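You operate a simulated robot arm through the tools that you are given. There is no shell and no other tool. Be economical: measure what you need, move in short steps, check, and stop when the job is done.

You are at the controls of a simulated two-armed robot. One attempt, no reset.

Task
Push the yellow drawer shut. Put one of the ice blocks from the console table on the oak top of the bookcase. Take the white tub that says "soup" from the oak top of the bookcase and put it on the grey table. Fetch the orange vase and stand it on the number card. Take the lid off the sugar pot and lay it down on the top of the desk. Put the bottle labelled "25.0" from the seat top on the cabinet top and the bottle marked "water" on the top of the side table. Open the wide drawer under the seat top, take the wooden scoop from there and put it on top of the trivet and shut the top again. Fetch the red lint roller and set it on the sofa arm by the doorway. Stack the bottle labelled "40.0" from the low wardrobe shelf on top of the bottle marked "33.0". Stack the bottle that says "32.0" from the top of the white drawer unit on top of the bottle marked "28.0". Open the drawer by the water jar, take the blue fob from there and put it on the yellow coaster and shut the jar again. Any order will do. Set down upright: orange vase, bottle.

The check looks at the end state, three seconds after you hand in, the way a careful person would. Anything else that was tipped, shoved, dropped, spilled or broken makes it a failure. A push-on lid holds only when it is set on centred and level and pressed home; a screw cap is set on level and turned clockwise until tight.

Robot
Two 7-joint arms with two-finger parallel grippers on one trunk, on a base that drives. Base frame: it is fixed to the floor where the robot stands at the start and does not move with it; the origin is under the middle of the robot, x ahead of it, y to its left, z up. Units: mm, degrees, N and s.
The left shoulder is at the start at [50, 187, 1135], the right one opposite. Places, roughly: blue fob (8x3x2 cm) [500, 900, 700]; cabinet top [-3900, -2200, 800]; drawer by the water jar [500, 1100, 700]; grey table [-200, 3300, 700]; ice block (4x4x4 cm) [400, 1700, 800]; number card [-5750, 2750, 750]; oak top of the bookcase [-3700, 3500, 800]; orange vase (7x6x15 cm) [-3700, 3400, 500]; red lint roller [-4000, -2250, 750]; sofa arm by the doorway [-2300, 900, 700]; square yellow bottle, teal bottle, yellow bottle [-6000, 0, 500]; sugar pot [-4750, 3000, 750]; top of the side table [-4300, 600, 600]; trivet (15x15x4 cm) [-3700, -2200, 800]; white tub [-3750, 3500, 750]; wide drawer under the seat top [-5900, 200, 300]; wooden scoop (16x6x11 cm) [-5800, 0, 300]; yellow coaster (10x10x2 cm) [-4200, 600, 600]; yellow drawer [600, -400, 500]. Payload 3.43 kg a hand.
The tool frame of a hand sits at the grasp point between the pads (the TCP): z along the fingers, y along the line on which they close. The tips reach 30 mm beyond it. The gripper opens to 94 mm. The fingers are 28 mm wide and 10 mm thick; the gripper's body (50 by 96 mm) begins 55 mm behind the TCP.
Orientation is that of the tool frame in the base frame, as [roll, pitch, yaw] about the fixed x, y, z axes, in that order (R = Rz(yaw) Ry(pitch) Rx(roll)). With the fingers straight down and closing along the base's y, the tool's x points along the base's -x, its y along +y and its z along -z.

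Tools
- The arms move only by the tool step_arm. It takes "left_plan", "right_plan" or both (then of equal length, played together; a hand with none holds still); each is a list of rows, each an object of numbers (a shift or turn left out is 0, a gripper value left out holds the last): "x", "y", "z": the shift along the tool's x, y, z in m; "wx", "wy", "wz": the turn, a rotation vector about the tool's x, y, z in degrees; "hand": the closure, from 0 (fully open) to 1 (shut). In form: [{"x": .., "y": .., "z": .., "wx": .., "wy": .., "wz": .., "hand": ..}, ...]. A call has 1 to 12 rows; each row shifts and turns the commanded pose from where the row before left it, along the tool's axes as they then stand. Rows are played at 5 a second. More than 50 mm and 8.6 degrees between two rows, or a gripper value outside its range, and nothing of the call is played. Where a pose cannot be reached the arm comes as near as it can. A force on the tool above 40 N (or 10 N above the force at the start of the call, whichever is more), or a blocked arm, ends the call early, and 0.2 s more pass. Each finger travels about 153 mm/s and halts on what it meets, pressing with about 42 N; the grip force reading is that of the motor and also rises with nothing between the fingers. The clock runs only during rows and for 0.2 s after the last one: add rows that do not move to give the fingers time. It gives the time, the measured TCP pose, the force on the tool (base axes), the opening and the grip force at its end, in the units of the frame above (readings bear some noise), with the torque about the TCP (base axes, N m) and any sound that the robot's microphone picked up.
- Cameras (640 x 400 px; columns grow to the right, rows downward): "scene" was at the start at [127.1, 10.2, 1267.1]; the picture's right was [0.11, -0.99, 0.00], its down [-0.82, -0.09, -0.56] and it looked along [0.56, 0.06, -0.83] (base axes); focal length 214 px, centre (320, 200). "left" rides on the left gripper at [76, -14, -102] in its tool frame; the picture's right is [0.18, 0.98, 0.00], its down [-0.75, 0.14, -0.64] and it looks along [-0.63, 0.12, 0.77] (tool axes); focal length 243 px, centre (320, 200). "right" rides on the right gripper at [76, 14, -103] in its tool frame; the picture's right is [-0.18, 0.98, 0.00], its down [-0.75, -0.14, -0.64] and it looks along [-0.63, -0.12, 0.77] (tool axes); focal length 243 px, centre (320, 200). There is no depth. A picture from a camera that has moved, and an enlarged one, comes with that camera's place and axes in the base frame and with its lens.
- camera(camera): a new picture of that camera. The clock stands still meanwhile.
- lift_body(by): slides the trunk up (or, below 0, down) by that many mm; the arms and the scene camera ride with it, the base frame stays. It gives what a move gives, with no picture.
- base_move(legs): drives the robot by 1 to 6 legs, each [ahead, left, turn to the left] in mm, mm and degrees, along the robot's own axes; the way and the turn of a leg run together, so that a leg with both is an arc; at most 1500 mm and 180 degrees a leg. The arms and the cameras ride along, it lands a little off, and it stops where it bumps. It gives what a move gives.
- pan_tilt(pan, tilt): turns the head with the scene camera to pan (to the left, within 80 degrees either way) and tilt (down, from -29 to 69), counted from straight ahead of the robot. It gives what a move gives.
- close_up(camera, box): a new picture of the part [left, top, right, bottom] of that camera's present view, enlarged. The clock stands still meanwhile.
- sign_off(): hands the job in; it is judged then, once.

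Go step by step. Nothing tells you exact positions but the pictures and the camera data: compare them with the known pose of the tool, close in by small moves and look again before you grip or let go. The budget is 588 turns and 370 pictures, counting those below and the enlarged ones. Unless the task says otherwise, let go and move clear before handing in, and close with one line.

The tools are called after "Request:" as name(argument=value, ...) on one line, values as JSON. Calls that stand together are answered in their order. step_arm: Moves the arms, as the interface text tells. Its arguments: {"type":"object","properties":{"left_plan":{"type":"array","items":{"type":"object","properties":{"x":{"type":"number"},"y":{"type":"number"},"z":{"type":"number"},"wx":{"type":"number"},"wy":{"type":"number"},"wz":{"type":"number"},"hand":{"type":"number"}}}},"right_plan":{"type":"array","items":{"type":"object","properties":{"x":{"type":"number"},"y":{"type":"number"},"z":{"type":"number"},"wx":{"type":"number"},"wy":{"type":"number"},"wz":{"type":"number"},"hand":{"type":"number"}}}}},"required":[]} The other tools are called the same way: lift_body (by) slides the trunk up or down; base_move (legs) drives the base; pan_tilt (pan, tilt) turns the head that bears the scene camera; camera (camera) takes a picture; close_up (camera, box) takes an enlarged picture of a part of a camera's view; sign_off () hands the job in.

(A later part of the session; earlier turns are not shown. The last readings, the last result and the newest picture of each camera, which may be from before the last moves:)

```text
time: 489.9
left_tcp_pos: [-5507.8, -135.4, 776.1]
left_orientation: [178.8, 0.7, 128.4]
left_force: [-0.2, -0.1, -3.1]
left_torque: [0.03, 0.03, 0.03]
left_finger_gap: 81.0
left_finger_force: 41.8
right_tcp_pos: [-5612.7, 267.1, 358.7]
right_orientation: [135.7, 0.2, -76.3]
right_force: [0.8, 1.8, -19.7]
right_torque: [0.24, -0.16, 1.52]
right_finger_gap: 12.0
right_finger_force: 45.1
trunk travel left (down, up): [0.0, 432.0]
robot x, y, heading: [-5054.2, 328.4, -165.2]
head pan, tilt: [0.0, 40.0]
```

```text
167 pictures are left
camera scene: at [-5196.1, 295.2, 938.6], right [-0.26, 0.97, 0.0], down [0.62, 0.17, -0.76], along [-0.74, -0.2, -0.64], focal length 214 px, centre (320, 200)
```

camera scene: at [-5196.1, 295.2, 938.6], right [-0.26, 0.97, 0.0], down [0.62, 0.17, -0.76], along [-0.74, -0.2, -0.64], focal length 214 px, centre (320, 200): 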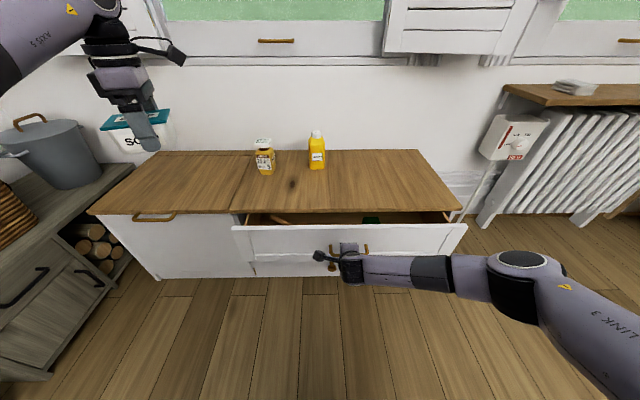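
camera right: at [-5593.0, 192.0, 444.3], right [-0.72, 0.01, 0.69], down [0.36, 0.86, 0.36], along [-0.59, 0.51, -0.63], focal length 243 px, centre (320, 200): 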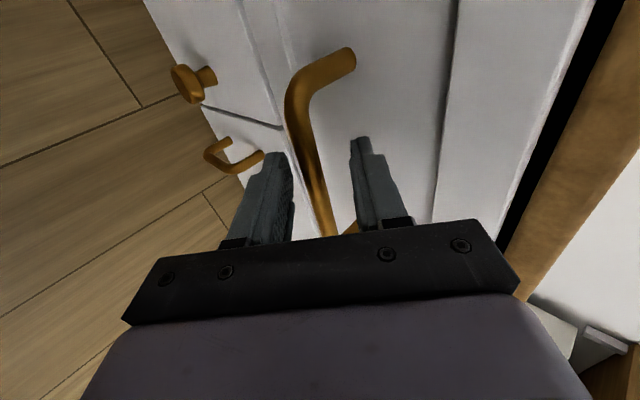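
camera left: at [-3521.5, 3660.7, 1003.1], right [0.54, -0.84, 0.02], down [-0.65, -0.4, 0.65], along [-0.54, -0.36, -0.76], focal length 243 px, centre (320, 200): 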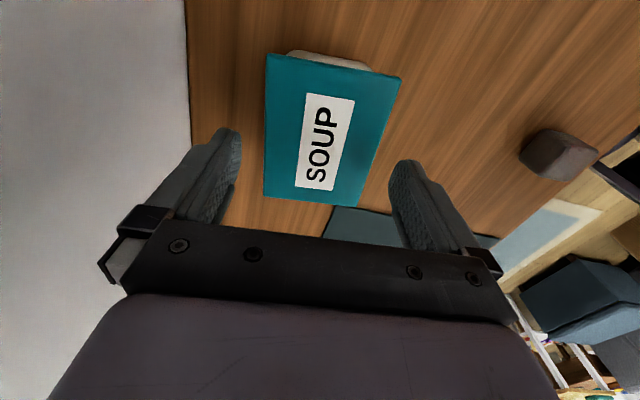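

The drawer is opening. I pull another 200 mm.

Request:
base_move(legs=[[-100, 0, 0], [-90, 0, 0]])

Request:
camera(camera="scene")

```text
time: 491.7
left_tcp_pos: [-5325.4, -85.3, 776.9]
left_orientation: [178.9, 0.6, 128.2]
left_force: [0.5, 0.4, -2.6]
left_torque: [0.01, 0.02, 0.02]
left_finger_gap: 80.9
left_finger_force: 41.6
right_tcp_pos: [-5429.7, 320.0, 359.5]
right_orientation: [135.8, 0.3, -76.6]
right_force: [-1.2, 8.9, -9.5]
right_torque: [0.6, 0.08, 1.17]
right_finger_gap: 12.4
right_finger_force: 45.2
trunk travel left (down, up): [0.0, 432.0]
robot x, y, heading: [-4869.9, 372.7, -165.1]
head pan, tilt: [0.0, 40.0]
```

```text
166 pictures are left
camera scene: at [-5011.4, 344.7, 938.8], right [-0.26, 0.97, 0.0], down [0.62, 0.16, -0.77], along [-0.74, -0.2, -0.64], focal length 214 px, centre (320, 200)
```

scene: 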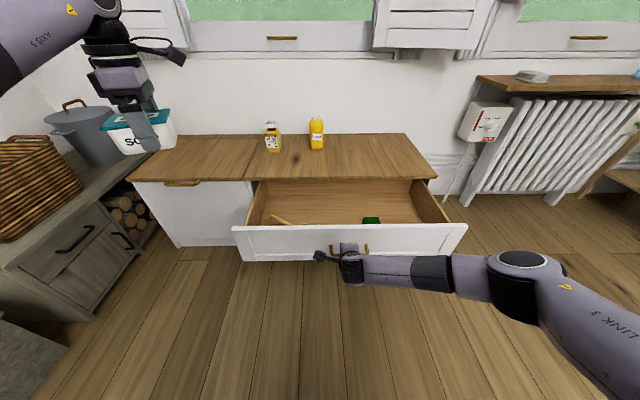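

Open about 240 mm. I release, back off along the tool axis and look in.

Request:
step_arm(right_plan=[{"hand": 0.55}, {}, {"z": -0.04}, {"z": -0.05}, {"z": -0.05}, {"z": -0.05, "hand": 0}])

Request:
lift_body(by=250)

Request:
pan_tilt(pan=5, tilt=48)

Request:
camera(camera="scene")

Request:
close_up(camera="scene", box=[230, 120, 430, 245])

```text
time: 493.1
left_tcp_pos: [-5324.9, -84.9, 777.5]
left_orientation: [178.9, 0.5, 128.2]
left_force: [-0.1, 0.3, -2.4]
left_torque: [0.03, 0.03, 0.02]
left_finger_gap: 81.4
left_finger_force: 42.3
right_tcp_pos: [-5296.8, 352.1, 495.8]
right_orientation: [135.6, 0.4, -76.7]
right_force: [-0.5, -0.2, 0.1]
right_torque: [0.02, 0.01, -0.01]
right_finger_gap: 94.1
right_finger_force: 0.1
trunk travel left (down, up): [0.0, 432.0]
robot x, y, heading: [-4872.2, 379.9, -164.8]
head pan, tilt: [0.0, 40.0]
```

```text
time: 495.7
left_tcp_pos: [-5325.2, -85.1, 1026.7]
left_orientation: [178.9, 0.6, 128.2]
left_force: [-0.6, 0.5, -3.2]
left_torque: [0.02, 0.04, 0.01]
left_finger_gap: 81.1
left_finger_force: 41.7
right_tcp_pos: [-5297.0, 350.6, 743.9]
right_orientation: [135.6, 0.3, -76.6]
right_force: [-0.8, 0.3, 0.6]
right_torque: [0.03, 0.02, 0.01]
right_finger_gap: 94.0
right_finger_force: 0.0
trunk travel left (down, up): [-250.0, 182.0]
robot x, y, heading: [-4868.4, 376.6, -165.4]
head pan, tilt: [0.0, 40.0]
```

```text
time: 496.4
left_tcp_pos: [-5326.1, -84.6, 1027.0]
left_orientation: [178.9, 0.6, 128.2]
left_force: [0.0, 0.7, -1.5]
left_torque: [0.02, 0.05, -0.01]
left_finger_gap: 81.0
left_finger_force: 42.1
right_tcp_pos: [-5296.2, 350.0, 744.4]
right_orientation: [135.7, 0.3, -76.8]
right_force: [-0.1, 0.1, -0.5]
right_torque: [0.01, -0.02, 0.0]
right_finger_gap: 94.0
right_finger_force: 0.0
trunk travel left (down, up): [-250.0, 182.0]
robot x, y, heading: [-4868.9, 378.7, -165.2]
head pan, tilt: [5.0, 48.0]
```

```text
165 pictures are left
camera scene: at [-5002.9, 339.8, 1177.5], right [-0.34, 0.94, 0.0], down [0.7, 0.25, -0.67], along [-0.63, -0.23, -0.74], focal length 214 px, centre (320, 200)
```

scene: 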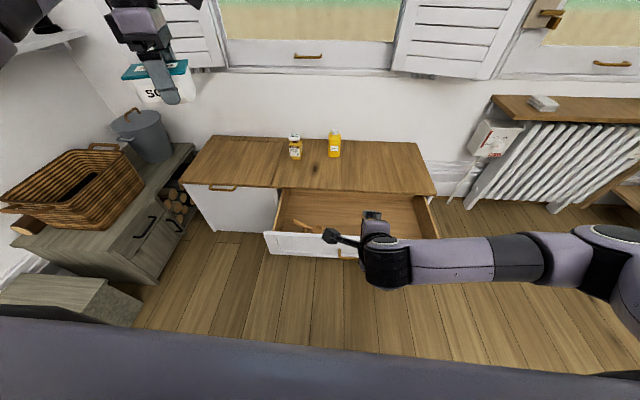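

```text
3.20 times, centred on (330, 182) of scene
camera zoom: at [-5002.9, 339.8, 1177.5], right [-0.34, 0.94, 0.0], down [0.7, 0.25, -0.67], along [-0.63, -0.23, -0.74], focal length 686 px, centre (288, 256)
```

zoom: 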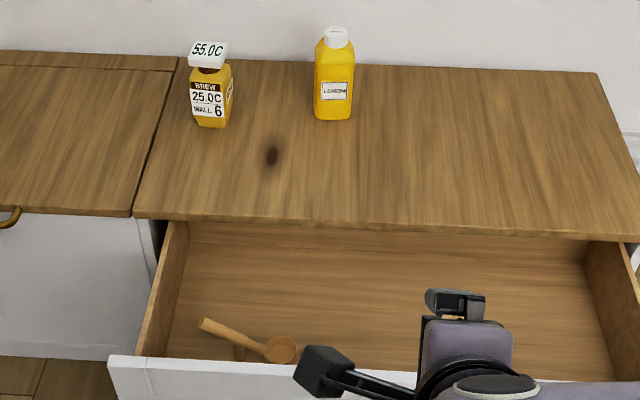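

The scoop lies at the drawer's front left. I restore the right hand to pointing down, and move over it.

Request:
step_arm(right_plan=[{"wx": 8.5}, {"wx": 8.5}, {"wx": 8.5}, {"wx": 8.5}, {"wx": 8.5}, {"wx": 2}, {"wz": -8.5}, {"wz": -8.5}, {"wz": -8.5}, {"wz": -8.5}, {"wz": -8.5}, {"wz": -8.5}])

Request:
step_arm(right_plan=[{"wz": -8.5}, {"wz": -8.5}, {"wz": -8.5}, {"wz": -8.5}, {"wz": -5}])

Request:
base_move(legs=[[140, 180, 0]])

Request:
camera(camera="right")

```text
time: 499.0
left_tcp_pos: [-5325.1, -84.0, 1027.6]
left_orientation: [178.9, 0.6, 128.2]
left_force: [-0.6, -0.2, -2.2]
left_torque: [0.01, -0.01, 0.02]
left_finger_gap: 81.2
left_finger_force: 41.7
right_tcp_pos: [-5298.4, 350.9, 744.4]
right_orientation: [-179.6, 0.0, -25.5]
right_force: [-0.1, 0.1, 0.1]
right_torque: [0.02, -0.03, 0.04]
right_finger_gap: 94.0
right_finger_force: 0.0
trunk travel left (down, up): [-250.0, 182.0]
robot x, y, heading: [-4868.2, 379.4, -165.2]
head pan, tilt: [5.0, 48.0]
```

```text
time: 500.2
left_tcp_pos: [-5324.3, -85.4, 1026.3]
left_orientation: [178.8, 0.6, 128.2]
left_force: [-0.5, 0.5, -2.5]
left_torque: [0.04, -0.01, -0.02]
left_finger_gap: 81.2
left_finger_force: 42.4
right_tcp_pos: [-5297.1, 350.8, 743.8]
right_orientation: [-179.7, -0.2, 13.4]
right_force: [-0.4, -1.0, 1.2]
right_torque: [0.03, -0.03, -0.01]
right_finger_gap: 93.9
right_finger_force: 0.1
trunk travel left (down, up): [-250.0, 182.0]
robot x, y, heading: [-4869.9, 378.7, -165.0]
head pan, tilt: [5.0, 48.0]
```

```text
time: 501.9
left_tcp_pos: [-5410.7, -292.1, 1027.2]
left_orientation: [178.9, 0.6, 128.1]
left_force: [-0.3, 0.2, -2.6]
left_torque: [0.06, 0.03, 0.01]
left_finger_gap: 81.0
left_finger_force: 41.5
right_tcp_pos: [-5383.7, 143.2, 744.9]
right_orientation: [-179.6, -0.2, 13.3]
right_force: [0.1, 1.4, 0.1]
right_torque: [0.0, 0.04, -0.06]
right_finger_gap: 94.0
right_finger_force: 0.1
trunk travel left (down, up): [-250.0, 182.0]
robot x, y, heading: [-4953.9, 169.7, -165.5]
head pan, tilt: [5.0, 48.0]
```

```text
163 pictures are left
camera right: at [-5307.6, 146.1, 847.8], right [0.05, -1.0, -0.01], down [-0.77, -0.04, 0.64], along [-0.64, -0.02, -0.77], focal length 243 px, centre (320, 200)
```

right: 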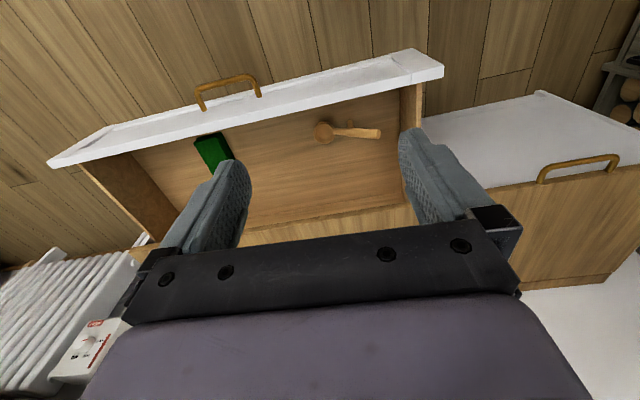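

Request:
close_up(camera="right", box=[280, 80, 420, 180])

```text
4.00 times, centred on (350, 130) of right
camera zoom: at [-5307.6, 146.1, 847.8], right [0.05, -1.0, -0.01], down [-0.77, -0.04, 0.64], along [-0.64, -0.02, -0.77], focal length 970 px, centre (200, 480)
```

zoom: 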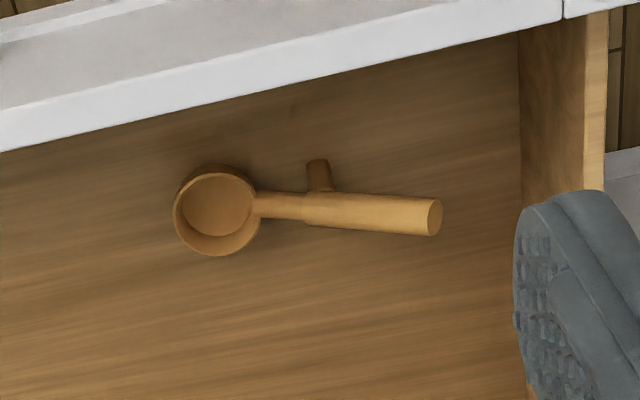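

The scoop stands on its bowl and a peg, handle running sideways. I turn the right hand a quarter, lower the trunk and position over the handle.

Request:
step_arm(right_plan=[{"wz": 8.5}, {"wz": 8.5}, {"wz": 8.5}, {"wz": 8.5}, {"wz": 8.5}, {"wz": 8.5}, {"wz": 8.5}, {"wz": 8.5}, {"wz": 8.5}, {"wz": 8.5}, {"wz": 3}])

Request:
step_arm(right_plan=[{"y": 0.04, "x": 0.01}, {"y": 0.04, "x": 0.01}, {"y": 0.04, "x": 0.01}, {"y": 0.035, "x": 0.01}])

Request:
lift_body(by=-250)

Request:
camera(camera="right")

Request:
camera(camera="scene")

```text
time: 504.3
left_tcp_pos: [-5410.8, -292.2, 1027.6]
left_orientation: [178.8, 0.6, 128.1]
left_force: [0.3, -0.1, -2.1]
left_torque: [-0.01, -0.01, 0.01]
left_finger_gap: 81.0
left_finger_force: 42.5
right_tcp_pos: [-5383.0, 142.8, 745.6]
right_orientation: [-179.8, 0.3, -74.8]
right_force: [0.6, 0.3, -0.4]
right_torque: [-0.01, -0.01, 0.03]
right_finger_gap: 94.1
right_finger_force: 0.1
trunk travel left (down, up): [-250.0, 182.0]
robot x, y, heading: [-4957.9, 172.6, -165.4]
head pan, tilt: [5.0, 48.0]
```

```text
time: 505.3
left_tcp_pos: [-5411.4, -293.9, 1027.5]
left_orientation: [178.9, 0.6, 128.2]
left_force: [-0.7, -0.1, -2.5]
left_torque: [0.02, 0.01, -0.01]
left_finger_gap: 81.0
left_finger_force: 42.2
right_tcp_pos: [-5522.2, 60.6, 744.5]
right_orientation: [-179.7, 0.3, -74.5]
right_force: [0.0, -0.3, -0.1]
right_torque: [-0.02, -0.01, 0.04]
right_finger_gap: 93.9
right_finger_force: 0.0
trunk travel left (down, up): [-250.0, 182.0]
robot x, y, heading: [-4954.2, 174.2, -165.2]
head pan, tilt: [5.0, 48.0]
```

```text
time: 507.9
left_tcp_pos: [-5410.8, -292.7, 776.4]
left_orientation: [178.9, 0.4, 128.0]
left_force: [-0.4, -0.4, -3.3]
left_torque: [0.03, 0.03, 0.02]
left_finger_gap: 81.1
left_finger_force: 41.4
right_tcp_pos: [-5522.1, 60.9, 493.8]
right_orientation: [-179.8, 0.4, -74.7]
right_force: [0.7, -0.1, -0.3]
right_torque: [0.01, 0.01, 0.0]
right_finger_gap: 93.8
right_finger_force: 0.0
trunk travel left (down, up): [0.0, 432.0]
robot x, y, heading: [-4959.0, 173.3, -165.3]
head pan, tilt: [5.0, 48.0]
```

```text
161 pictures are left
camera right: at [-5517.2, -16.3, 596.2], right [-1.0, -0.08, 0.0], down [-0.06, 0.76, 0.65], along [-0.05, 0.64, -0.76], focal length 243 px, centre (320, 200)
```

right: 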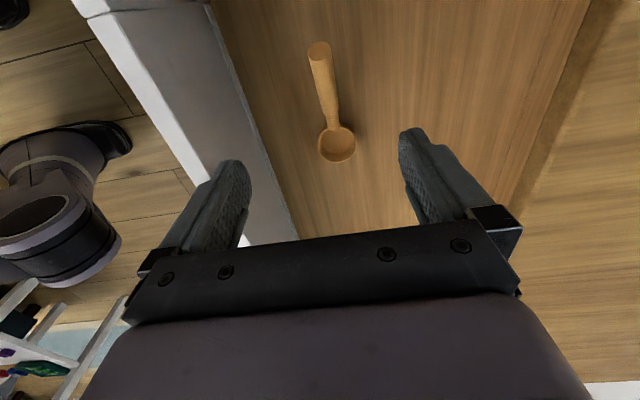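

```text
160 pictures are left
camera scene: at [-5089.1, 131.8, 927.5], right [-0.34, 0.94, 0.0], down [0.7, 0.25, -0.67], along [-0.63, -0.23, -0.74], focal length 214 px, centre (320, 200)
```

scene: 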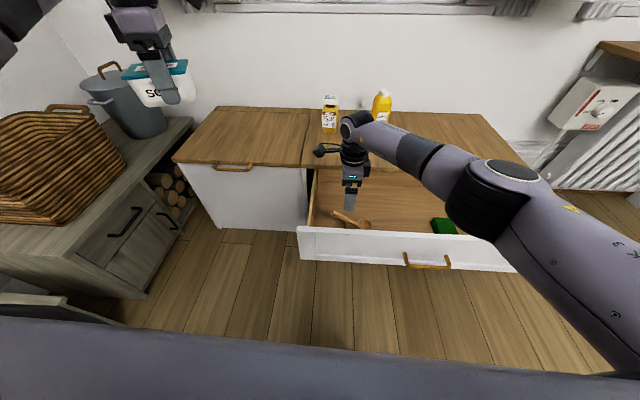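

The handle passes right under the gripper. I descend partway and re-measure.

Request:
step_arm(right_plan=[{"y": 0.008}, {"z": 0.04}, {"z": 0.04, "hand": 0.3}])

Request:
camera(camera="right")

Request:
close_up(camera="scene", box=[290, 150, 450, 270])

```text
time: 508.7
left_tcp_pos: [-5411.1, -292.4, 778.0]
left_orientation: [178.9, 0.6, 128.1]
left_force: [-1.0, 0.0, -2.0]
left_torque: [0.02, 0.04, -0.01]
left_finger_gap: 80.9
left_finger_force: 42.0
right_tcp_pos: [-5516.4, 70.4, 414.7]
right_orientation: [-179.8, 0.2, -74.6]
right_force: [-0.3, 0.6, -0.3]
right_torque: [0.01, 0.0, -0.02]
right_finger_gap: 65.9
right_finger_force: 0.1
right hand out of reach, approached as far as the arm can: row 2, 3
trunk travel left (down, up): [0.0, 432.0]
robot x, y, heading: [-4955.5, 171.1, -165.3]
head pan, tilt: [5.0, 48.0]
```

```text
159 pictures are left
camera right: at [-5512.0, -8.1, 517.5], right [-1.0, -0.08, 0.0], down [-0.06, 0.76, 0.65], along [-0.05, 0.64, -0.76], focal length 243 px, centre (320, 200)
```

right: 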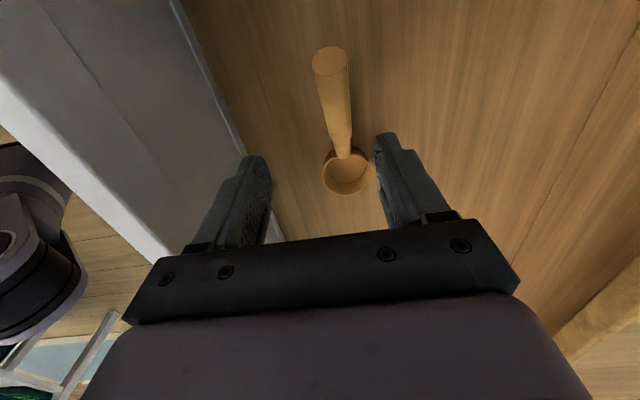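

```text
3.33 times, centred on (370, 210) of scene
camera zoom: at [-5089.1, 131.8, 927.5], right [-0.34, 0.94, 0.0], down [0.7, 0.25, -0.67], along [-0.63, -0.23, -0.74], focal length 715 px, centre (153, 167)
```

zoom: 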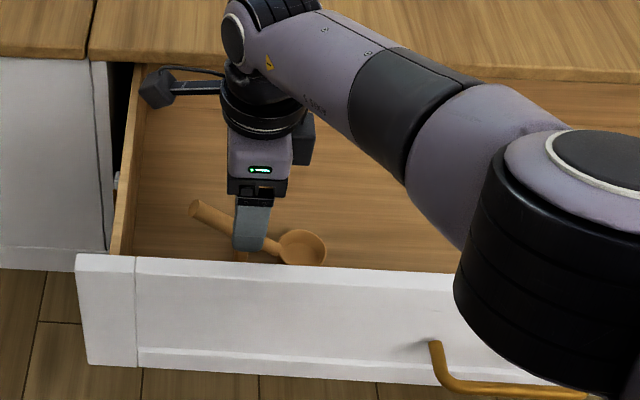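

At the reach limit; I bring the base 70 mm closer and continue down.

Request:
base_move(legs=[[70, 0, 0]])

Request:
step_arm(right_plan=[{"y": -0.028, "x": -0.003}, {"y": -0.028, "x": -0.003}])

Request:
camera(camera="right")

```text
time: 509.7
left_tcp_pos: [-5478.7, -309.6, 777.5]
left_orientation: [178.9, 0.6, 128.2]
left_force: [0.2, 0.2, -2.6]
left_torque: [0.02, 0.03, -0.02]
left_finger_gap: 80.8
left_finger_force: 41.4
right_tcp_pos: [-5585.8, 51.8, 414.9]
right_orientation: [-179.8, 0.3, -74.6]
right_force: [-0.1, 0.8, 0.0]
right_torque: [0.0, 0.01, 0.01]
right_finger_gap: 65.8
right_finger_force: 0.1
trunk travel left (down, up): [0.0, 432.0]
robot x, y, heading: [-5024.8, 151.5, -165.4]
head pan, tilt: [5.0, 48.0]
```

```text
time: 510.3
left_tcp_pos: [-5478.7, -310.4, 776.4]
left_orientation: [178.9, 0.5, 128.2]
left_force: [0.0, 0.4, -3.3]
left_torque: [0.03, 0.0, 0.0]
left_finger_gap: 81.1
left_finger_force: 41.9
right_tcp_pos: [-5532.5, 74.0, 416.5]
right_orientation: [-179.8, 0.5, -74.9]
right_force: [-0.2, 0.4, 0.2]
right_torque: [0.04, -0.01, 0.05]
right_finger_gap: 65.9
right_finger_force: 0.1
trunk travel left (down, up): [0.0, 432.0]
robot x, y, heading: [-5025.9, 151.6, -165.1]
head pan, tilt: [5.0, 48.0]
```

```text
157 pictures are left
camera right: at [-5527.6, -4.2, 518.4], right [-1.0, -0.08, 0.0], down [-0.06, 0.76, 0.65], along [-0.05, 0.65, -0.76], focal length 243 px, centre (320, 200)
```

right: 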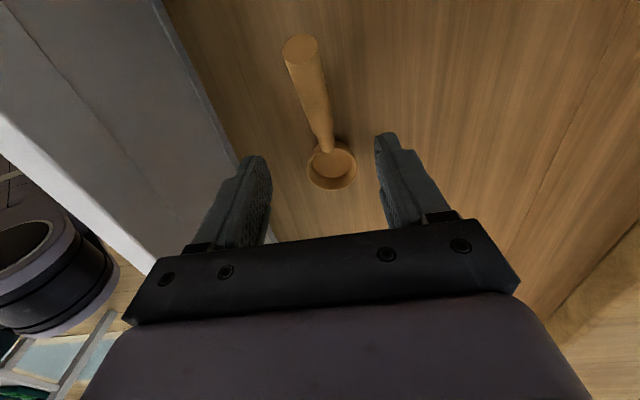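

I shift slightly along the handle, go down to z ≈ 352 and grip.

Request:
step_arm(right_plan=[{"x": 0.015, "y": -0.003}, {"z": 0.03}, {"z": 0.033}])

Request:
camera(camera="right")

```text
time: 511.1
left_tcp_pos: [-5479.5, -310.5, 777.1]
left_orientation: [178.9, 0.6, 128.0]
left_force: [0.7, 0.1, -2.8]
left_torque: [0.03, -0.01, 0.01]
left_finger_gap: 81.3
left_finger_force: 42.1
right_tcp_pos: [-5524.4, 58.9, 351.5]
right_orientation: [-179.8, 0.3, -74.7]
right_force: [0.2, 0.9, -0.1]
right_torque: [-0.02, 0.04, 0.01]
right_finger_gap: 65.9
right_finger_force: 0.1
trunk travel left (down, up): [0.0, 432.0]
robot x, y, heading: [-5024.5, 156.5, -165.2]
head pan, tilt: [5.0, 48.0]
```

```text
156 pictures are left
camera right: at [-5519.6, -19.0, 454.6], right [-1.0, -0.08, 0.0], down [-0.06, 0.76, 0.65], along [-0.05, 0.64, -0.76], focal length 243 px, centre (320, 200)
```

right: 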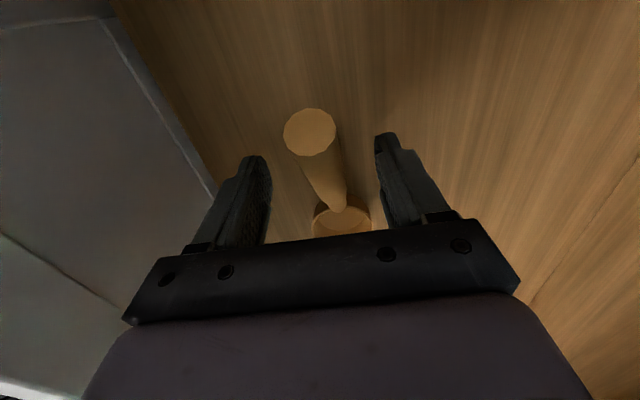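

Request:
step_arm(right_plan=[{"z": 0.004}, {"z": 0.004}, {"hand": 1}, {}, {}])

Request:
step_arm(right_plan=[{"z": -0.03}, {"z": -0.04}, {"z": -0.04}])

Request:
camera(camera="right")

Request:
close_up(camera="scene", box=[250, 100, 450, 250])

```text
time: 512.3
left_tcp_pos: [-5479.2, -310.4, 776.6]
left_orientation: [178.9, 0.5, 128.0]
left_force: [-0.1, 0.6, -1.9]
left_torque: [0.03, 0.07, -0.02]
left_finger_gap: 81.1
left_finger_force: 42.3
right_tcp_pos: [-5523.3, 59.2, 344.9]
right_orientation: [-179.8, 0.3, -74.7]
right_force: [-1.0, 1.1, 0.4]
right_torque: [-0.03, 0.02, -0.01]
right_finger_gap: 21.4
right_finger_force: 42.1
trunk travel left (down, up): [0.0, 432.0]
robot x, y, heading: [-5023.8, 157.1, -165.3]
head pan, tilt: [5.0, 48.0]
```

```text
time: 513.1
left_tcp_pos: [-5478.5, -311.0, 776.5]
left_orientation: [178.9, 0.7, 128.2]
left_force: [0.0, -0.3, -2.7]
left_torque: [0.04, 0.01, -0.01]
left_finger_gap: 81.1
left_finger_force: 41.8
right_tcp_pos: [-5524.8, 58.7, 454.8]
right_orientation: [-179.7, 0.4, -74.7]
right_force: [-0.6, 0.2, 0.0]
right_torque: [-0.01, -0.03, 0.0]
right_finger_gap: 21.8
right_finger_force: 42.2
trunk travel left (down, up): [0.0, 432.0]
robot x, y, heading: [-5022.6, 151.7, -165.0]
head pan, tilt: [5.0, 48.0]
```

```text
155 pictures are left
camera right: at [-5519.8, -18.2, 557.6], right [-1.0, -0.08, 0.0], down [-0.06, 0.76, 0.65], along [-0.05, 0.65, -0.76], focal length 243 px, centre (320, 200)
```

right: 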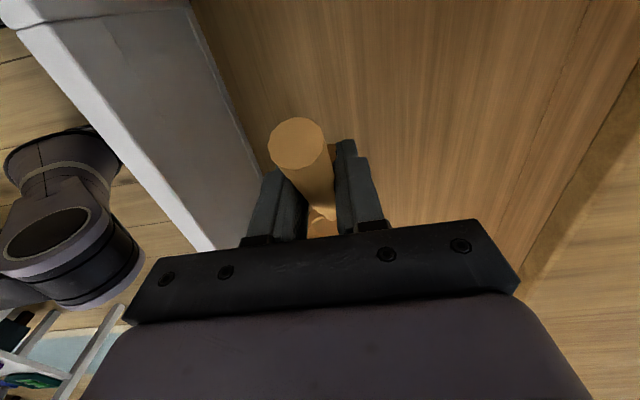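

```text
2.67 times, centred on (350, 175) of scene
camera zoom: at [-5156.9, 114.0, 927.4], right [-0.34, 0.94, 0.0], down [0.7, 0.25, -0.67], along [-0.63, -0.23, -0.74], focal length 572 px, centre (240, 267)
```

zoom: 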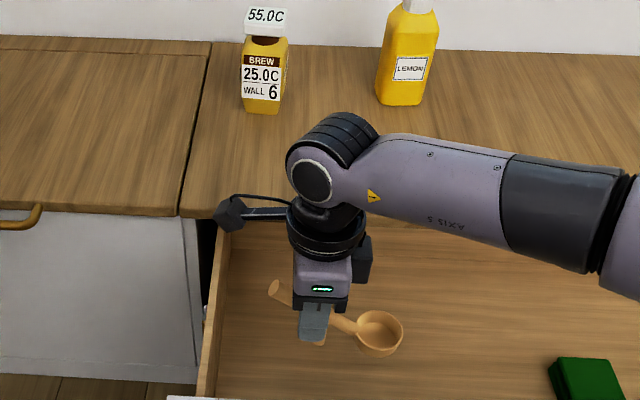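

The scoop is held. I raise the trunk and drive to the cabinet in the alcove by the fireplace.

Request:
lift_body(by=400)

Request:
base_move(legs=[[-300, 0, 0], [0, 0, 75], [1000, 780, 0]])

Request:
pan_tilt(pan=0, tilt=25)

Request:
camera(camera="scene")

```text
time: 516.9
left_tcp_pos: [-5479.9, -309.8, 1177.4]
left_orientation: [178.9, 0.6, 128.1]
left_force: [0.7, -0.2, -3.2]
left_torque: [0.0, 0.02, 0.03]
left_finger_gap: 81.0
left_finger_force: 41.5
right_tcp_pos: [-5524.7, 59.2, 854.3]
right_orientation: [-179.8, 0.3, -74.7]
right_force: [-0.3, -1.1, -0.9]
right_torque: [-0.03, -0.01, 0.0]
right_finger_gap: 21.5
right_finger_force: 42.3
trunk travel left (down, up): [-400.0, 32.0]
robot x, y, heading: [-5022.3, 152.5, -165.1]
head pan, tilt: [5.0, 48.0]
```

```text
time: 528.1
left_tcp_pos: [-3595.0, -1290.5, 1177.1]
left_orientation: [178.9, 0.5, -155.4]
left_force: [0.0, -0.3, -3.3]
left_torque: [-0.01, 0.04, -0.01]
left_finger_gap: 81.0
left_finger_force: 42.4
right_tcp_pos: [-3965.0, -1249.7, 854.0]
right_orientation: [-179.8, 0.3, 1.9]
right_force: [-0.9, -0.2, -0.4]
right_torque: [0.0, -0.02, 0.05]
right_finger_gap: 21.6
right_finger_force: 42.3
trunk travel left (down, up): [-400.0, 32.0]
robot x, y, heading: [-3936.9, -739.1, -88.9]
head pan, tilt: [5.0, 48.0]
```

```text
time: 529.0
left_tcp_pos: [-3595.1, -1290.4, 1178.1]
left_orientation: [178.9, 0.5, -155.4]
left_force: [0.1, 0.0, -2.6]
left_torque: [-0.01, 0.03, 0.05]
left_finger_gap: 81.1
left_finger_force: 42.2
right_tcp_pos: [-3965.7, -1249.9, 854.2]
right_orientation: [-179.7, 0.3, 1.8]
right_force: [-0.4, -1.4, -0.6]
right_torque: [0.02, -0.02, 0.0]
right_finger_gap: 21.6
right_finger_force: 42.2
trunk travel left (down, up): [-400.0, 32.0]
robot x, y, heading: [-3940.5, -739.2, -88.8]
head pan, tilt: [0.0, 25.0]
```

```text
153 pictures are left
camera scene: at [-3938.7, -888.5, 1362.2], right [-1.0, -0.02, 0.0], down [-0.01, 0.42, -0.91], along [0.02, -0.91, -0.42], focal length 214 px, centre (320, 200)
```

scene: 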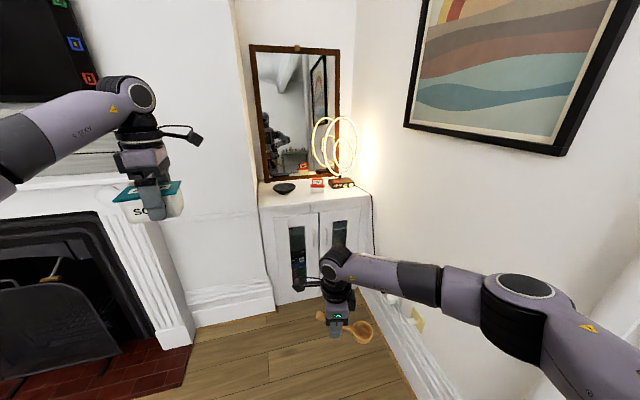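

Request:
close_up(camera="scene", box=[240, 140, 400, 240])

```text
4.00 times, centred on (320, 190) of scene
camera zoom: at [-3938.7, -888.5, 1362.2], right [-1.0, -0.02, 0.0], down [-0.01, 0.42, -0.91], along [0.02, -0.91, -0.42], focal length 858 px, centre (320, 240)
```

zoom: 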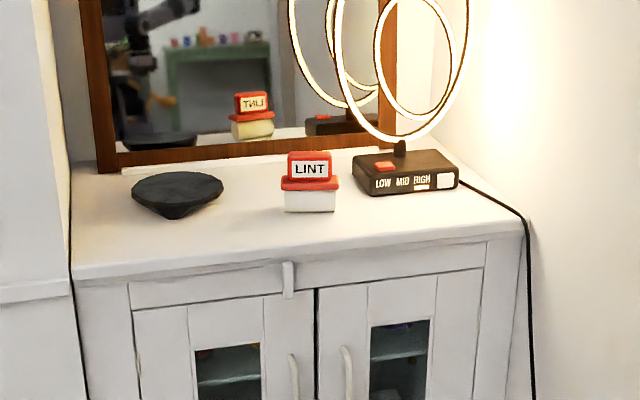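

Trivet (dark) at about (-3650,-2300), lint roller at about (-3890,-2290) on a cabinet top near z 785. I pull the left hand with the tub in close before entering the alcove.

Request:
step_arm(left_plan=[{"y": 0.035, "z": 0.03}, {"y": 0.035, "z": 0.03}, {"y": 0.035, "z": 0.03}, {"y": 0.035, "z": 0.03}, {"y": 0.035, "z": 0.03}, {"y": 0.035, "z": 0.03}, {"y": 0.035, "z": 0.02}])

Request:
base_move(legs=[[700, 200, 0]])

Request:
pan_tilt(pan=0, tilt=40)

Request:
camera(camera="scene")

```text
time: 530.6
left_tcp_pos: [-3698.0, -1062.1, 982.6]
left_orientation: [179.0, 0.5, -155.3]
left_force: [-0.1, 0.4, -2.2]
left_torque: [-0.01, 0.02, -0.01]
left_finger_gap: 80.8
left_finger_force: 42.0
right_tcp_pos: [-3965.2, -1248.7, 856.1]
right_orientation: [-179.8, 0.3, 1.6]
right_force: [-0.9, -0.6, -0.1]
right_torque: [0.01, -0.05, -0.01]
right_finger_gap: 21.7
right_finger_force: 41.7
trunk travel left (down, up): [-400.0, 32.0]
robot x, y, heading: [-3938.0, -741.8, -88.8]
head pan, tilt: [0.0, 25.0]
```

```text
time: 534.5
left_tcp_pos: [-3481.5, -1749.6, 982.3]
left_orientation: [178.6, 0.9, -154.7]
left_force: [-0.2, -1.0, -3.2]
left_torque: [-0.01, -0.03, -0.05]
left_finger_gap: 81.1
left_finger_force: 42.0
right_tcp_pos: [-3749.6, -1938.8, 855.2]
right_orientation: [-179.9, 0.3, 2.3]
right_force: [0.5, 0.7, -0.5]
right_torque: [0.0, 0.0, 0.02]
right_finger_gap: 21.5
right_finger_force: 42.1
trunk travel left (down, up): [-400.0, 32.0]
robot x, y, heading: [-3725.2, -1428.2, -88.3]
head pan, tilt: [0.0, 25.0]
stopped in leg 1: the robot was blocked; the commanded pose is now the measured one
```

```text
time: 535.3
left_tcp_pos: [-3481.8, -1749.8, 981.9]
left_orientation: [178.5, 0.9, -154.8]
left_force: [0.0, -0.3, -2.5]
left_torque: [0.03, 0.0, -0.03]
left_finger_gap: 80.7
left_finger_force: 41.6
right_tcp_pos: [-3748.8, -1940.4, 856.8]
right_orientation: [-180.0, 0.3, 2.3]
right_force: [0.1, 0.0, -0.6]
right_torque: [0.01, 0.0, -0.01]
right_finger_gap: 21.6
right_finger_force: 42.0
trunk travel left (down, up): [-400.0, 32.0]
robot x, y, heading: [-3722.5, -1432.2, -88.0]
head pan, tilt: [0.0, 40.0]
```

```text
151 pictures are left
camera scene: at [-3725.8, -1571.0, 1339.3], right [-1.0, -0.03, 0.0], down [-0.02, 0.64, -0.77], along [0.02, -0.77, -0.64], focal length 214 px, centre (320, 200)
```

scene: 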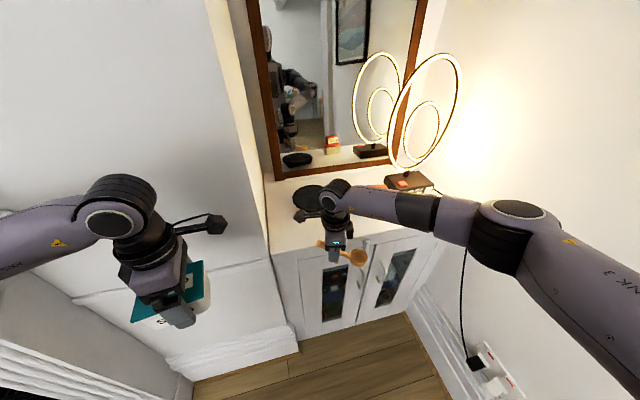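

Probably the left elbow met the mantel. I back off a little and turn 28° left, which swings the left arm away from it.

Request:
base_move(legs=[[-80, -20, 0], [0, 0, 28], [120, -60, 0]])

Request:
camera(camera="scene")

```text
time: 538.4
left_tcp_pos: [-3380.1, -1594.2, 980.3]
left_orientation: [178.5, 0.9, -127.3]
left_force: [0.2, 0.4, -2.0]
left_torque: [-0.06, -0.01, 0.01]
left_finger_gap: 81.6
left_finger_force: 42.6
right_tcp_pos: [-3531.4, -1876.4, 854.8]
right_orientation: [-178.7, 0.3, 29.9]
right_force: [0.7, -0.2, -0.4]
right_torque: [-0.02, -0.02, -0.01]
right_finger_gap: 21.4
right_finger_force: 42.2
trunk travel left (down, up): [-400.0, 32.0]
robot x, y, heading: [-3748.1, -1423.4, -60.8]
head pan, tilt: [0.0, 40.0]
stopped in leg 3: the force on the tool passed its limit (the readings are from after the stop); the commanded pose is now the measured one
```

```text
150 pictures are left
camera scene: at [-3678.8, -1546.3, 1338.9], right [-0.87, -0.49, 0.0], down [-0.31, 0.56, -0.77], along [0.37, -0.67, -0.64], focal length 214 px, centre (320, 200)
```

scene: 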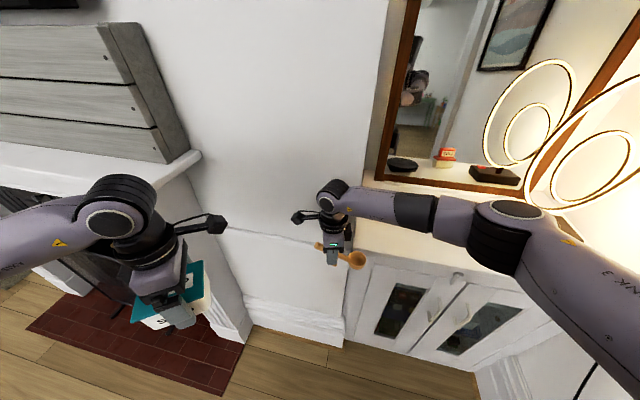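

The scoop's handle brushed the chimney breast. I pull the right hand back and out to the robot's right; I will face the fireplace and reach sideways into the alcove instead.

Request:
step_arm(right_plan=[{"y": -0.03, "z": -0.02}, {"y": -0.03, "z": -0.02}, {"x": -0.04, "y": -0.01, "z": -0.01}, {"x": -0.045}, {"x": -0.045}, {"x": -0.045}, {"x": -0.045}, {"x": -0.045}, {"x": -0.045}, {"x": -0.045}, {"x": -0.045}])

Request:
pan_tilt(pan=-40, tilt=40)

Request:
camera(camera="scene")

```text
time: 540.8
left_tcp_pos: [-3379.7, -1595.0, 981.4]
left_orientation: [178.5, 1.0, -127.3]
left_force: [-0.6, -0.4, -2.4]
left_torque: [-0.06, 0.04, -0.03]
left_finger_gap: 81.1
left_finger_force: 42.1
right_tcp_pos: [-3911.8, -2015.7, 909.4]
right_orientation: [-178.7, 0.3, 30.0]
right_force: [0.4, -0.4, 0.2]
right_torque: [0.0, -0.03, 0.0]
right_finger_gap: 21.4
right_finger_force: 42.2
trunk travel left (down, up): [-400.0, 32.0]
robot x, y, heading: [-3746.8, -1426.0, -60.9]
head pan, tilt: [0.0, 40.0]
```

```text
time: 541.9
left_tcp_pos: [-3379.1, -1594.4, 980.5]
left_orientation: [178.4, 0.9, -127.2]
left_force: [-0.4, -0.1, -1.9]
left_torque: [-0.03, 0.04, 0.06]
left_finger_gap: 81.4
left_finger_force: 41.8
right_tcp_pos: [-3911.5, -2014.5, 909.6]
right_orientation: [-178.6, 0.3, 29.9]
right_force: [0.0, 0.6, -0.6]
right_torque: [0.02, -0.01, -0.03]
right_finger_gap: 21.2
right_finger_force: 42.3
trunk travel left (down, up): [-400.0, 32.0]
robot x, y, heading: [-3747.7, -1422.2, -61.0]
head pan, tilt: [-40.0, 40.0]
```

```text
149 pictures are left
camera scene: at [-3736.0, -1556.1, 1338.9], right [-0.98, 0.19, 0.0], down [0.12, 0.63, -0.77], along [-0.14, -0.75, -0.64], focal length 214 px, centre (320, 200)
```

scene: 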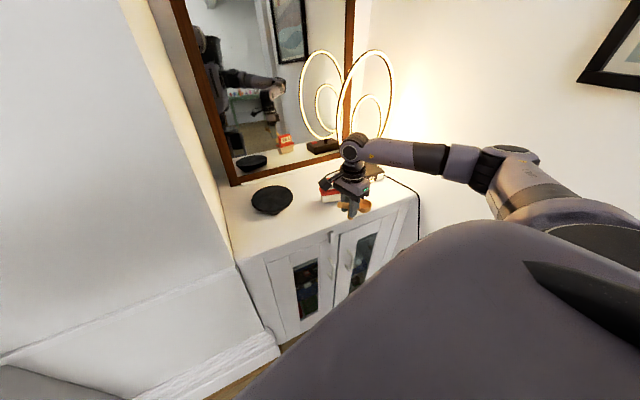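

From here the trivet is at about (-3670,-2215). I turn 16° more and ease the base in so the right hand comes over it.

Request:
base_move(legs=[[0, 0, 16], [135, -53, 0]])

Request:
pan_tilt(pan=-50, tilt=48)

Request:
camera(camera="scene")

Request:
camera(camera="right")

```text
time: 544.2
left_tcp_pos: [-3290.2, -1620.9, 979.0]
left_orientation: [178.3, 1.0, -111.5]
left_force: [0.3, -0.5, -1.7]
left_torque: [-0.05, 0.05, 0.02]
left_finger_gap: 81.1
left_finger_force: 41.9
right_tcp_pos: [-3685.8, -2170.9, 909.1]
right_orientation: [-178.6, 0.3, 45.6]
right_force: [-0.1, -0.6, -0.5]
right_torque: [0.0, -0.01, -0.01]
right_finger_gap: 21.3
right_finger_force: 41.6
trunk travel left (down, up): [-400.0, 32.0]
robot x, y, heading: [-3691.1, -1558.5, -45.2]
head pan, tilt: [-40.0, 40.0]
```

```text
time: 544.9
left_tcp_pos: [-3290.3, -1620.4, 979.6]
left_orientation: [178.5, 0.8, -111.5]
left_force: [1.9, -0.4, -3.9]
left_torque: [-0.05, 0.05, -0.03]
left_finger_gap: 81.1
left_finger_force: 42.0
right_tcp_pos: [-3685.9, -2171.4, 910.2]
right_orientation: [-178.6, 0.3, 45.8]
right_force: [-0.3, -0.9, -1.2]
right_torque: [0.02, -0.02, 0.02]
right_finger_gap: 21.4
right_finger_force: 41.8
trunk travel left (down, up): [-400.0, 32.0]
robot x, y, heading: [-3690.3, -1554.3, -45.0]
head pan, tilt: [-50.0, 48.0]
```

```text
148 pictures are left
camera scene: at [-3656.2, -1674.1, 1327.5], right [-1.0, 0.09, 0.0], down [0.06, 0.74, -0.67], along [-0.06, -0.67, -0.74], focal length 214 px, centre (320, 200)
```

scene: 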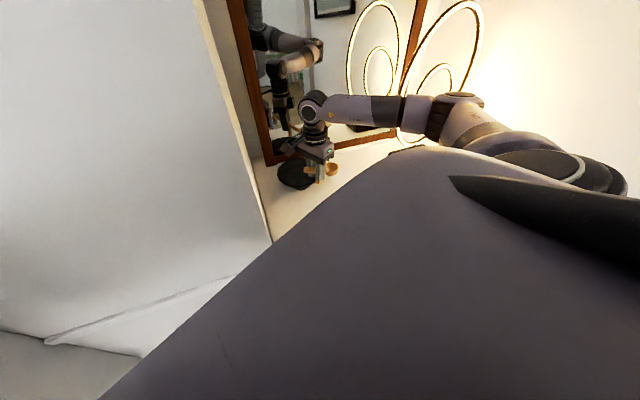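

```text
147 pictures are left
camera right: at [-3621.7, -2127.0, 1011.9], right [0.57, -0.82, -0.02], down [-0.61, -0.45, 0.65], along [-0.54, -0.36, -0.76], focal length 243 px, centre (320, 200)
```

right: 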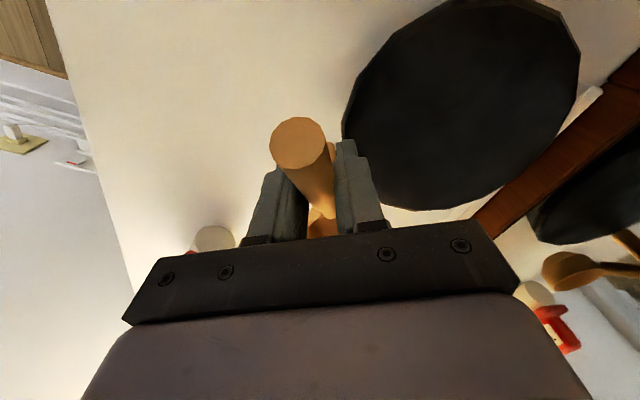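

The wrist camera shows the trivet beside the hand, top near z 857, centre about (-3618,-2224). I raise the scoop and move it over.

Request:
step_arm(right_plan=[{"z": -0.03}, {"z": -0.02}, {"y": 0.04, "x": 0.01}, {"y": 0.046, "x": 0.015}])

Request:
camera(camera="right")

Request:
close_up(camera="scene", box=[240, 80, 400, 220])

```text
time: 545.9
left_tcp_pos: [-3289.5, -1621.7, 979.4]
left_orientation: [178.4, 0.9, -111.5]
left_force: [-0.5, -0.6, -2.1]
left_torque: [-0.02, 0.02, 0.0]
left_finger_gap: 81.0
left_finger_force: 42.6
right_tcp_pos: [-3606.6, -2211.6, 956.8]
right_orientation: [-178.7, 0.3, 45.6]
right_force: [-1.2, -0.1, -0.7]
right_torque: [-0.02, 0.03, 0.02]
right_finger_gap: 21.7
right_finger_force: 41.7
trunk travel left (down, up): [-400.0, 32.0]
robot x, y, heading: [-3688.6, -1559.0, -45.0]
head pan, tilt: [-50.0, 48.0]
```

```text
146 pictures are left
camera right: at [-3541.0, -2168.6, 1059.7], right [0.57, -0.82, -0.02], down [-0.61, -0.45, 0.65], along [-0.54, -0.36, -0.76], focal length 243 px, centre (320, 200)
```

right: 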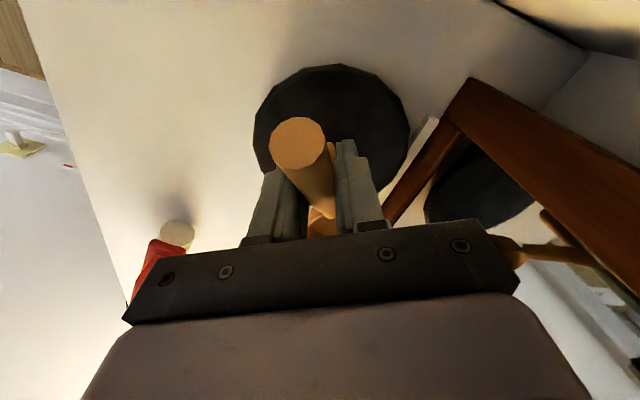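

```text
2.86 times, centred on (320, 150) of scene
camera zoom: at [-3655.4, -1674.1, 1327.4], right [-1.0, 0.09, 0.0], down [0.06, 0.74, -0.67], along [-0.06, -0.67, -0.74], focal length 613 px, centre (320, 343)
```

zoom: 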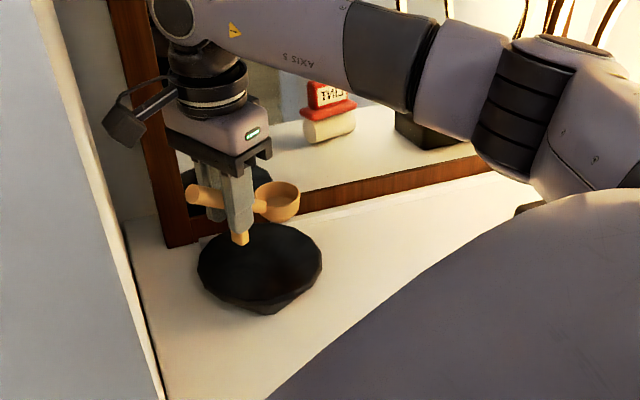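

The scoop is well above the trivet's middle. I lower it in steps.

Request:
step_arm(right_plan=[{"z": 0.02, "y": 0.003}, {"z": 0.015}])

Request:
close_up(camera="scene", box=[260, 120, 360, 200])

```text
time: 546.5
left_tcp_pos: [-3291.9, -1620.9, 980.8]
left_orientation: [178.5, 0.9, -111.5]
left_force: [0.7, -0.6, -2.3]
left_torque: [-0.01, 0.05, 0.01]
left_finger_gap: 81.0
left_finger_force: 42.1
right_tcp_pos: [-3606.9, -2214.7, 921.8]
right_orientation: [-178.7, 0.3, 45.7]
right_force: [0.8, -0.4, -1.0]
right_torque: [-0.02, 0.02, -0.01]
right_finger_gap: 21.3
right_finger_force: 42.4
trunk travel left (down, up): [-400.0, 32.0]
robot x, y, heading: [-3686.9, -1558.6, -44.8]
head pan, tilt: [-50.0, 48.0]
```

```text
5.00 times, centred on (310, 160) of scene
camera zoom: at [-3656.3, -1674.1, 1327.5], right [-1.0, 0.09, 0.0], down [0.07, 0.74, -0.67], along [-0.06, -0.67, -0.74], focal length 1072 px, centre (370, 400)
```

zoom: 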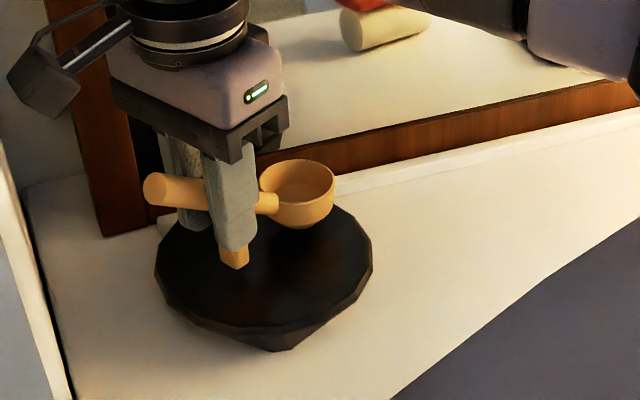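

Request:
step_arm(right_plan=[{"z": 0.005}, {"z": 0.005}])

Request:
step_arm(right_plan=[{"z": 0.004}, {"z": 0.003}])

Request:
step_arm(right_plan=[{"z": 0.003}, {"z": 0.003}])

Request:
close_up(camera="scene", box=[260, 120, 360, 200])

```text
time: 547.1
left_tcp_pos: [-3290.1, -1620.0, 980.5]
left_orientation: [178.5, 0.9, -111.4]
left_force: [-0.1, -0.6, -3.0]
left_torque: [-0.03, 0.0, -0.01]
left_finger_gap: 80.8
left_finger_force: 41.5
right_tcp_pos: [-3605.8, -2214.3, 915.3]
right_orientation: [-178.9, 0.5, 45.7]
right_force: [-0.1, 0.4, 10.3]
right_torque: [-0.6, 0.63, -0.08]
right_finger_gap: 21.5
right_finger_force: 41.5
trunk travel left (down, up): [-400.0, 32.0]
robot x, y, heading: [-3690.9, -1562.2, -44.8]
head pan, tilt: [-50.0, 48.0]
```

```text
time: 547.7
left_tcp_pos: [-3291.1, -1618.7, 981.3]
left_orientation: [178.6, 0.7, -111.5]
left_force: [0.2, 0.1, -1.8]
left_torque: [-0.02, 0.03, -0.03]
left_finger_gap: 80.9
left_finger_force: 41.9
right_tcp_pos: [-3603.8, -2213.8, 913.1]
right_orientation: [-179.4, 0.3, 45.6]
right_force: [-2.6, -0.3, 36.2]
right_torque: [-0.17, 0.33, -0.03]
right_finger_gap: 21.8
right_finger_force: 42.1
trunk travel left (down, up): [-400.0, 32.0]
robot x, y, heading: [-3683.8, -1553.6, -44.8]
head pan, tilt: [-50.0, 48.0]
```

```text
time: 548.3
left_tcp_pos: [-3290.6, -1617.6, 980.4]
left_orientation: [178.6, 0.8, -111.5]
left_force: [0.9, 0.1, -2.7]
left_torque: [-0.05, 0.03, 0.04]
left_finger_gap: 80.9
left_finger_force: 42.2
right_tcp_pos: [-3603.4, -2212.2, 906.5]
right_orientation: [-179.5, 0.1, 45.8]
right_force: [0.5, 2.1, 34.8]
right_torque: [-0.12, 0.09, -0.02]
right_finger_gap: 22.0
right_finger_force: 41.9
trunk travel left (down, up): [-400.0, 32.0]
robot x, y, heading: [-3690.3, -1555.0, -45.2]
head pan, tilt: [-50.0, 48.0]
```

```text
5.00 times, centred on (310, 160) of scene
camera zoom: at [-3656.6, -1669.8, 1328.0], right [-1.0, 0.09, 0.0], down [0.07, 0.74, -0.67], along [-0.06, -0.67, -0.74], focal length 1072 px, centre (370, 400)
```

zoom: 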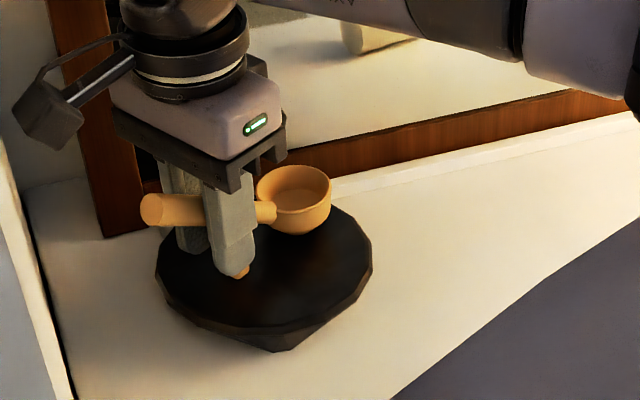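

Contact was made (a bit firmly). I ease up 3 mm, open the fingers slightly and check.

Request:
step_arm(right_plan=[{"z": -0.002}, {"z": -0.001}, {"hand": 0.55}, {}])

Request:
close_up(camera="scene", box=[260, 120, 360, 200])

```text
time: 549.3
left_tcp_pos: [-3290.4, -1621.1, 980.5]
left_orientation: [178.4, 1.0, -111.5]
left_force: [0.0, -0.1, -2.4]
left_torque: [0.02, 0.03, 0.01]
left_finger_gap: 80.9
left_finger_force: 41.8
right_tcp_pos: [-3606.7, -2213.8, 902.8]
right_orientation: [-178.5, 0.3, 45.7]
right_force: [0.4, -0.5, 0.2]
right_torque: [0.03, 0.02, 0.02]
right_finger_gap: 42.1
right_finger_force: 0.0
trunk travel left (down, up): [-400.0, 32.0]
robot x, y, heading: [-3686.8, -1557.6, -45.0]
head pan, tilt: [-50.0, 48.0]
```

```text
5.00 times, centred on (310, 160) of scene
camera zoom: at [-3656.3, -1674.4, 1327.3], right [-1.0, 0.09, 0.0], down [0.07, 0.74, -0.67], along [-0.06, -0.67, -0.74], focal length 1072 px, centre (370, 400)
```

zoom: 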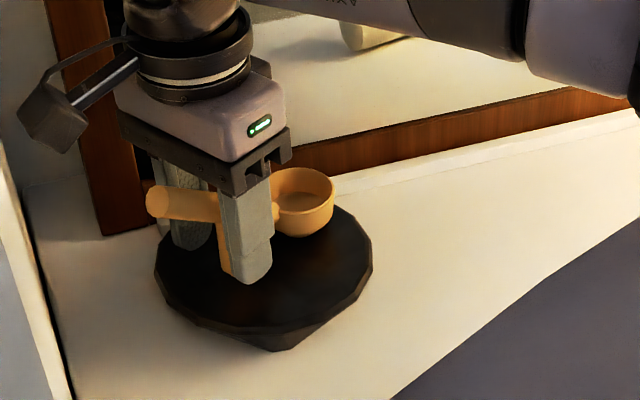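

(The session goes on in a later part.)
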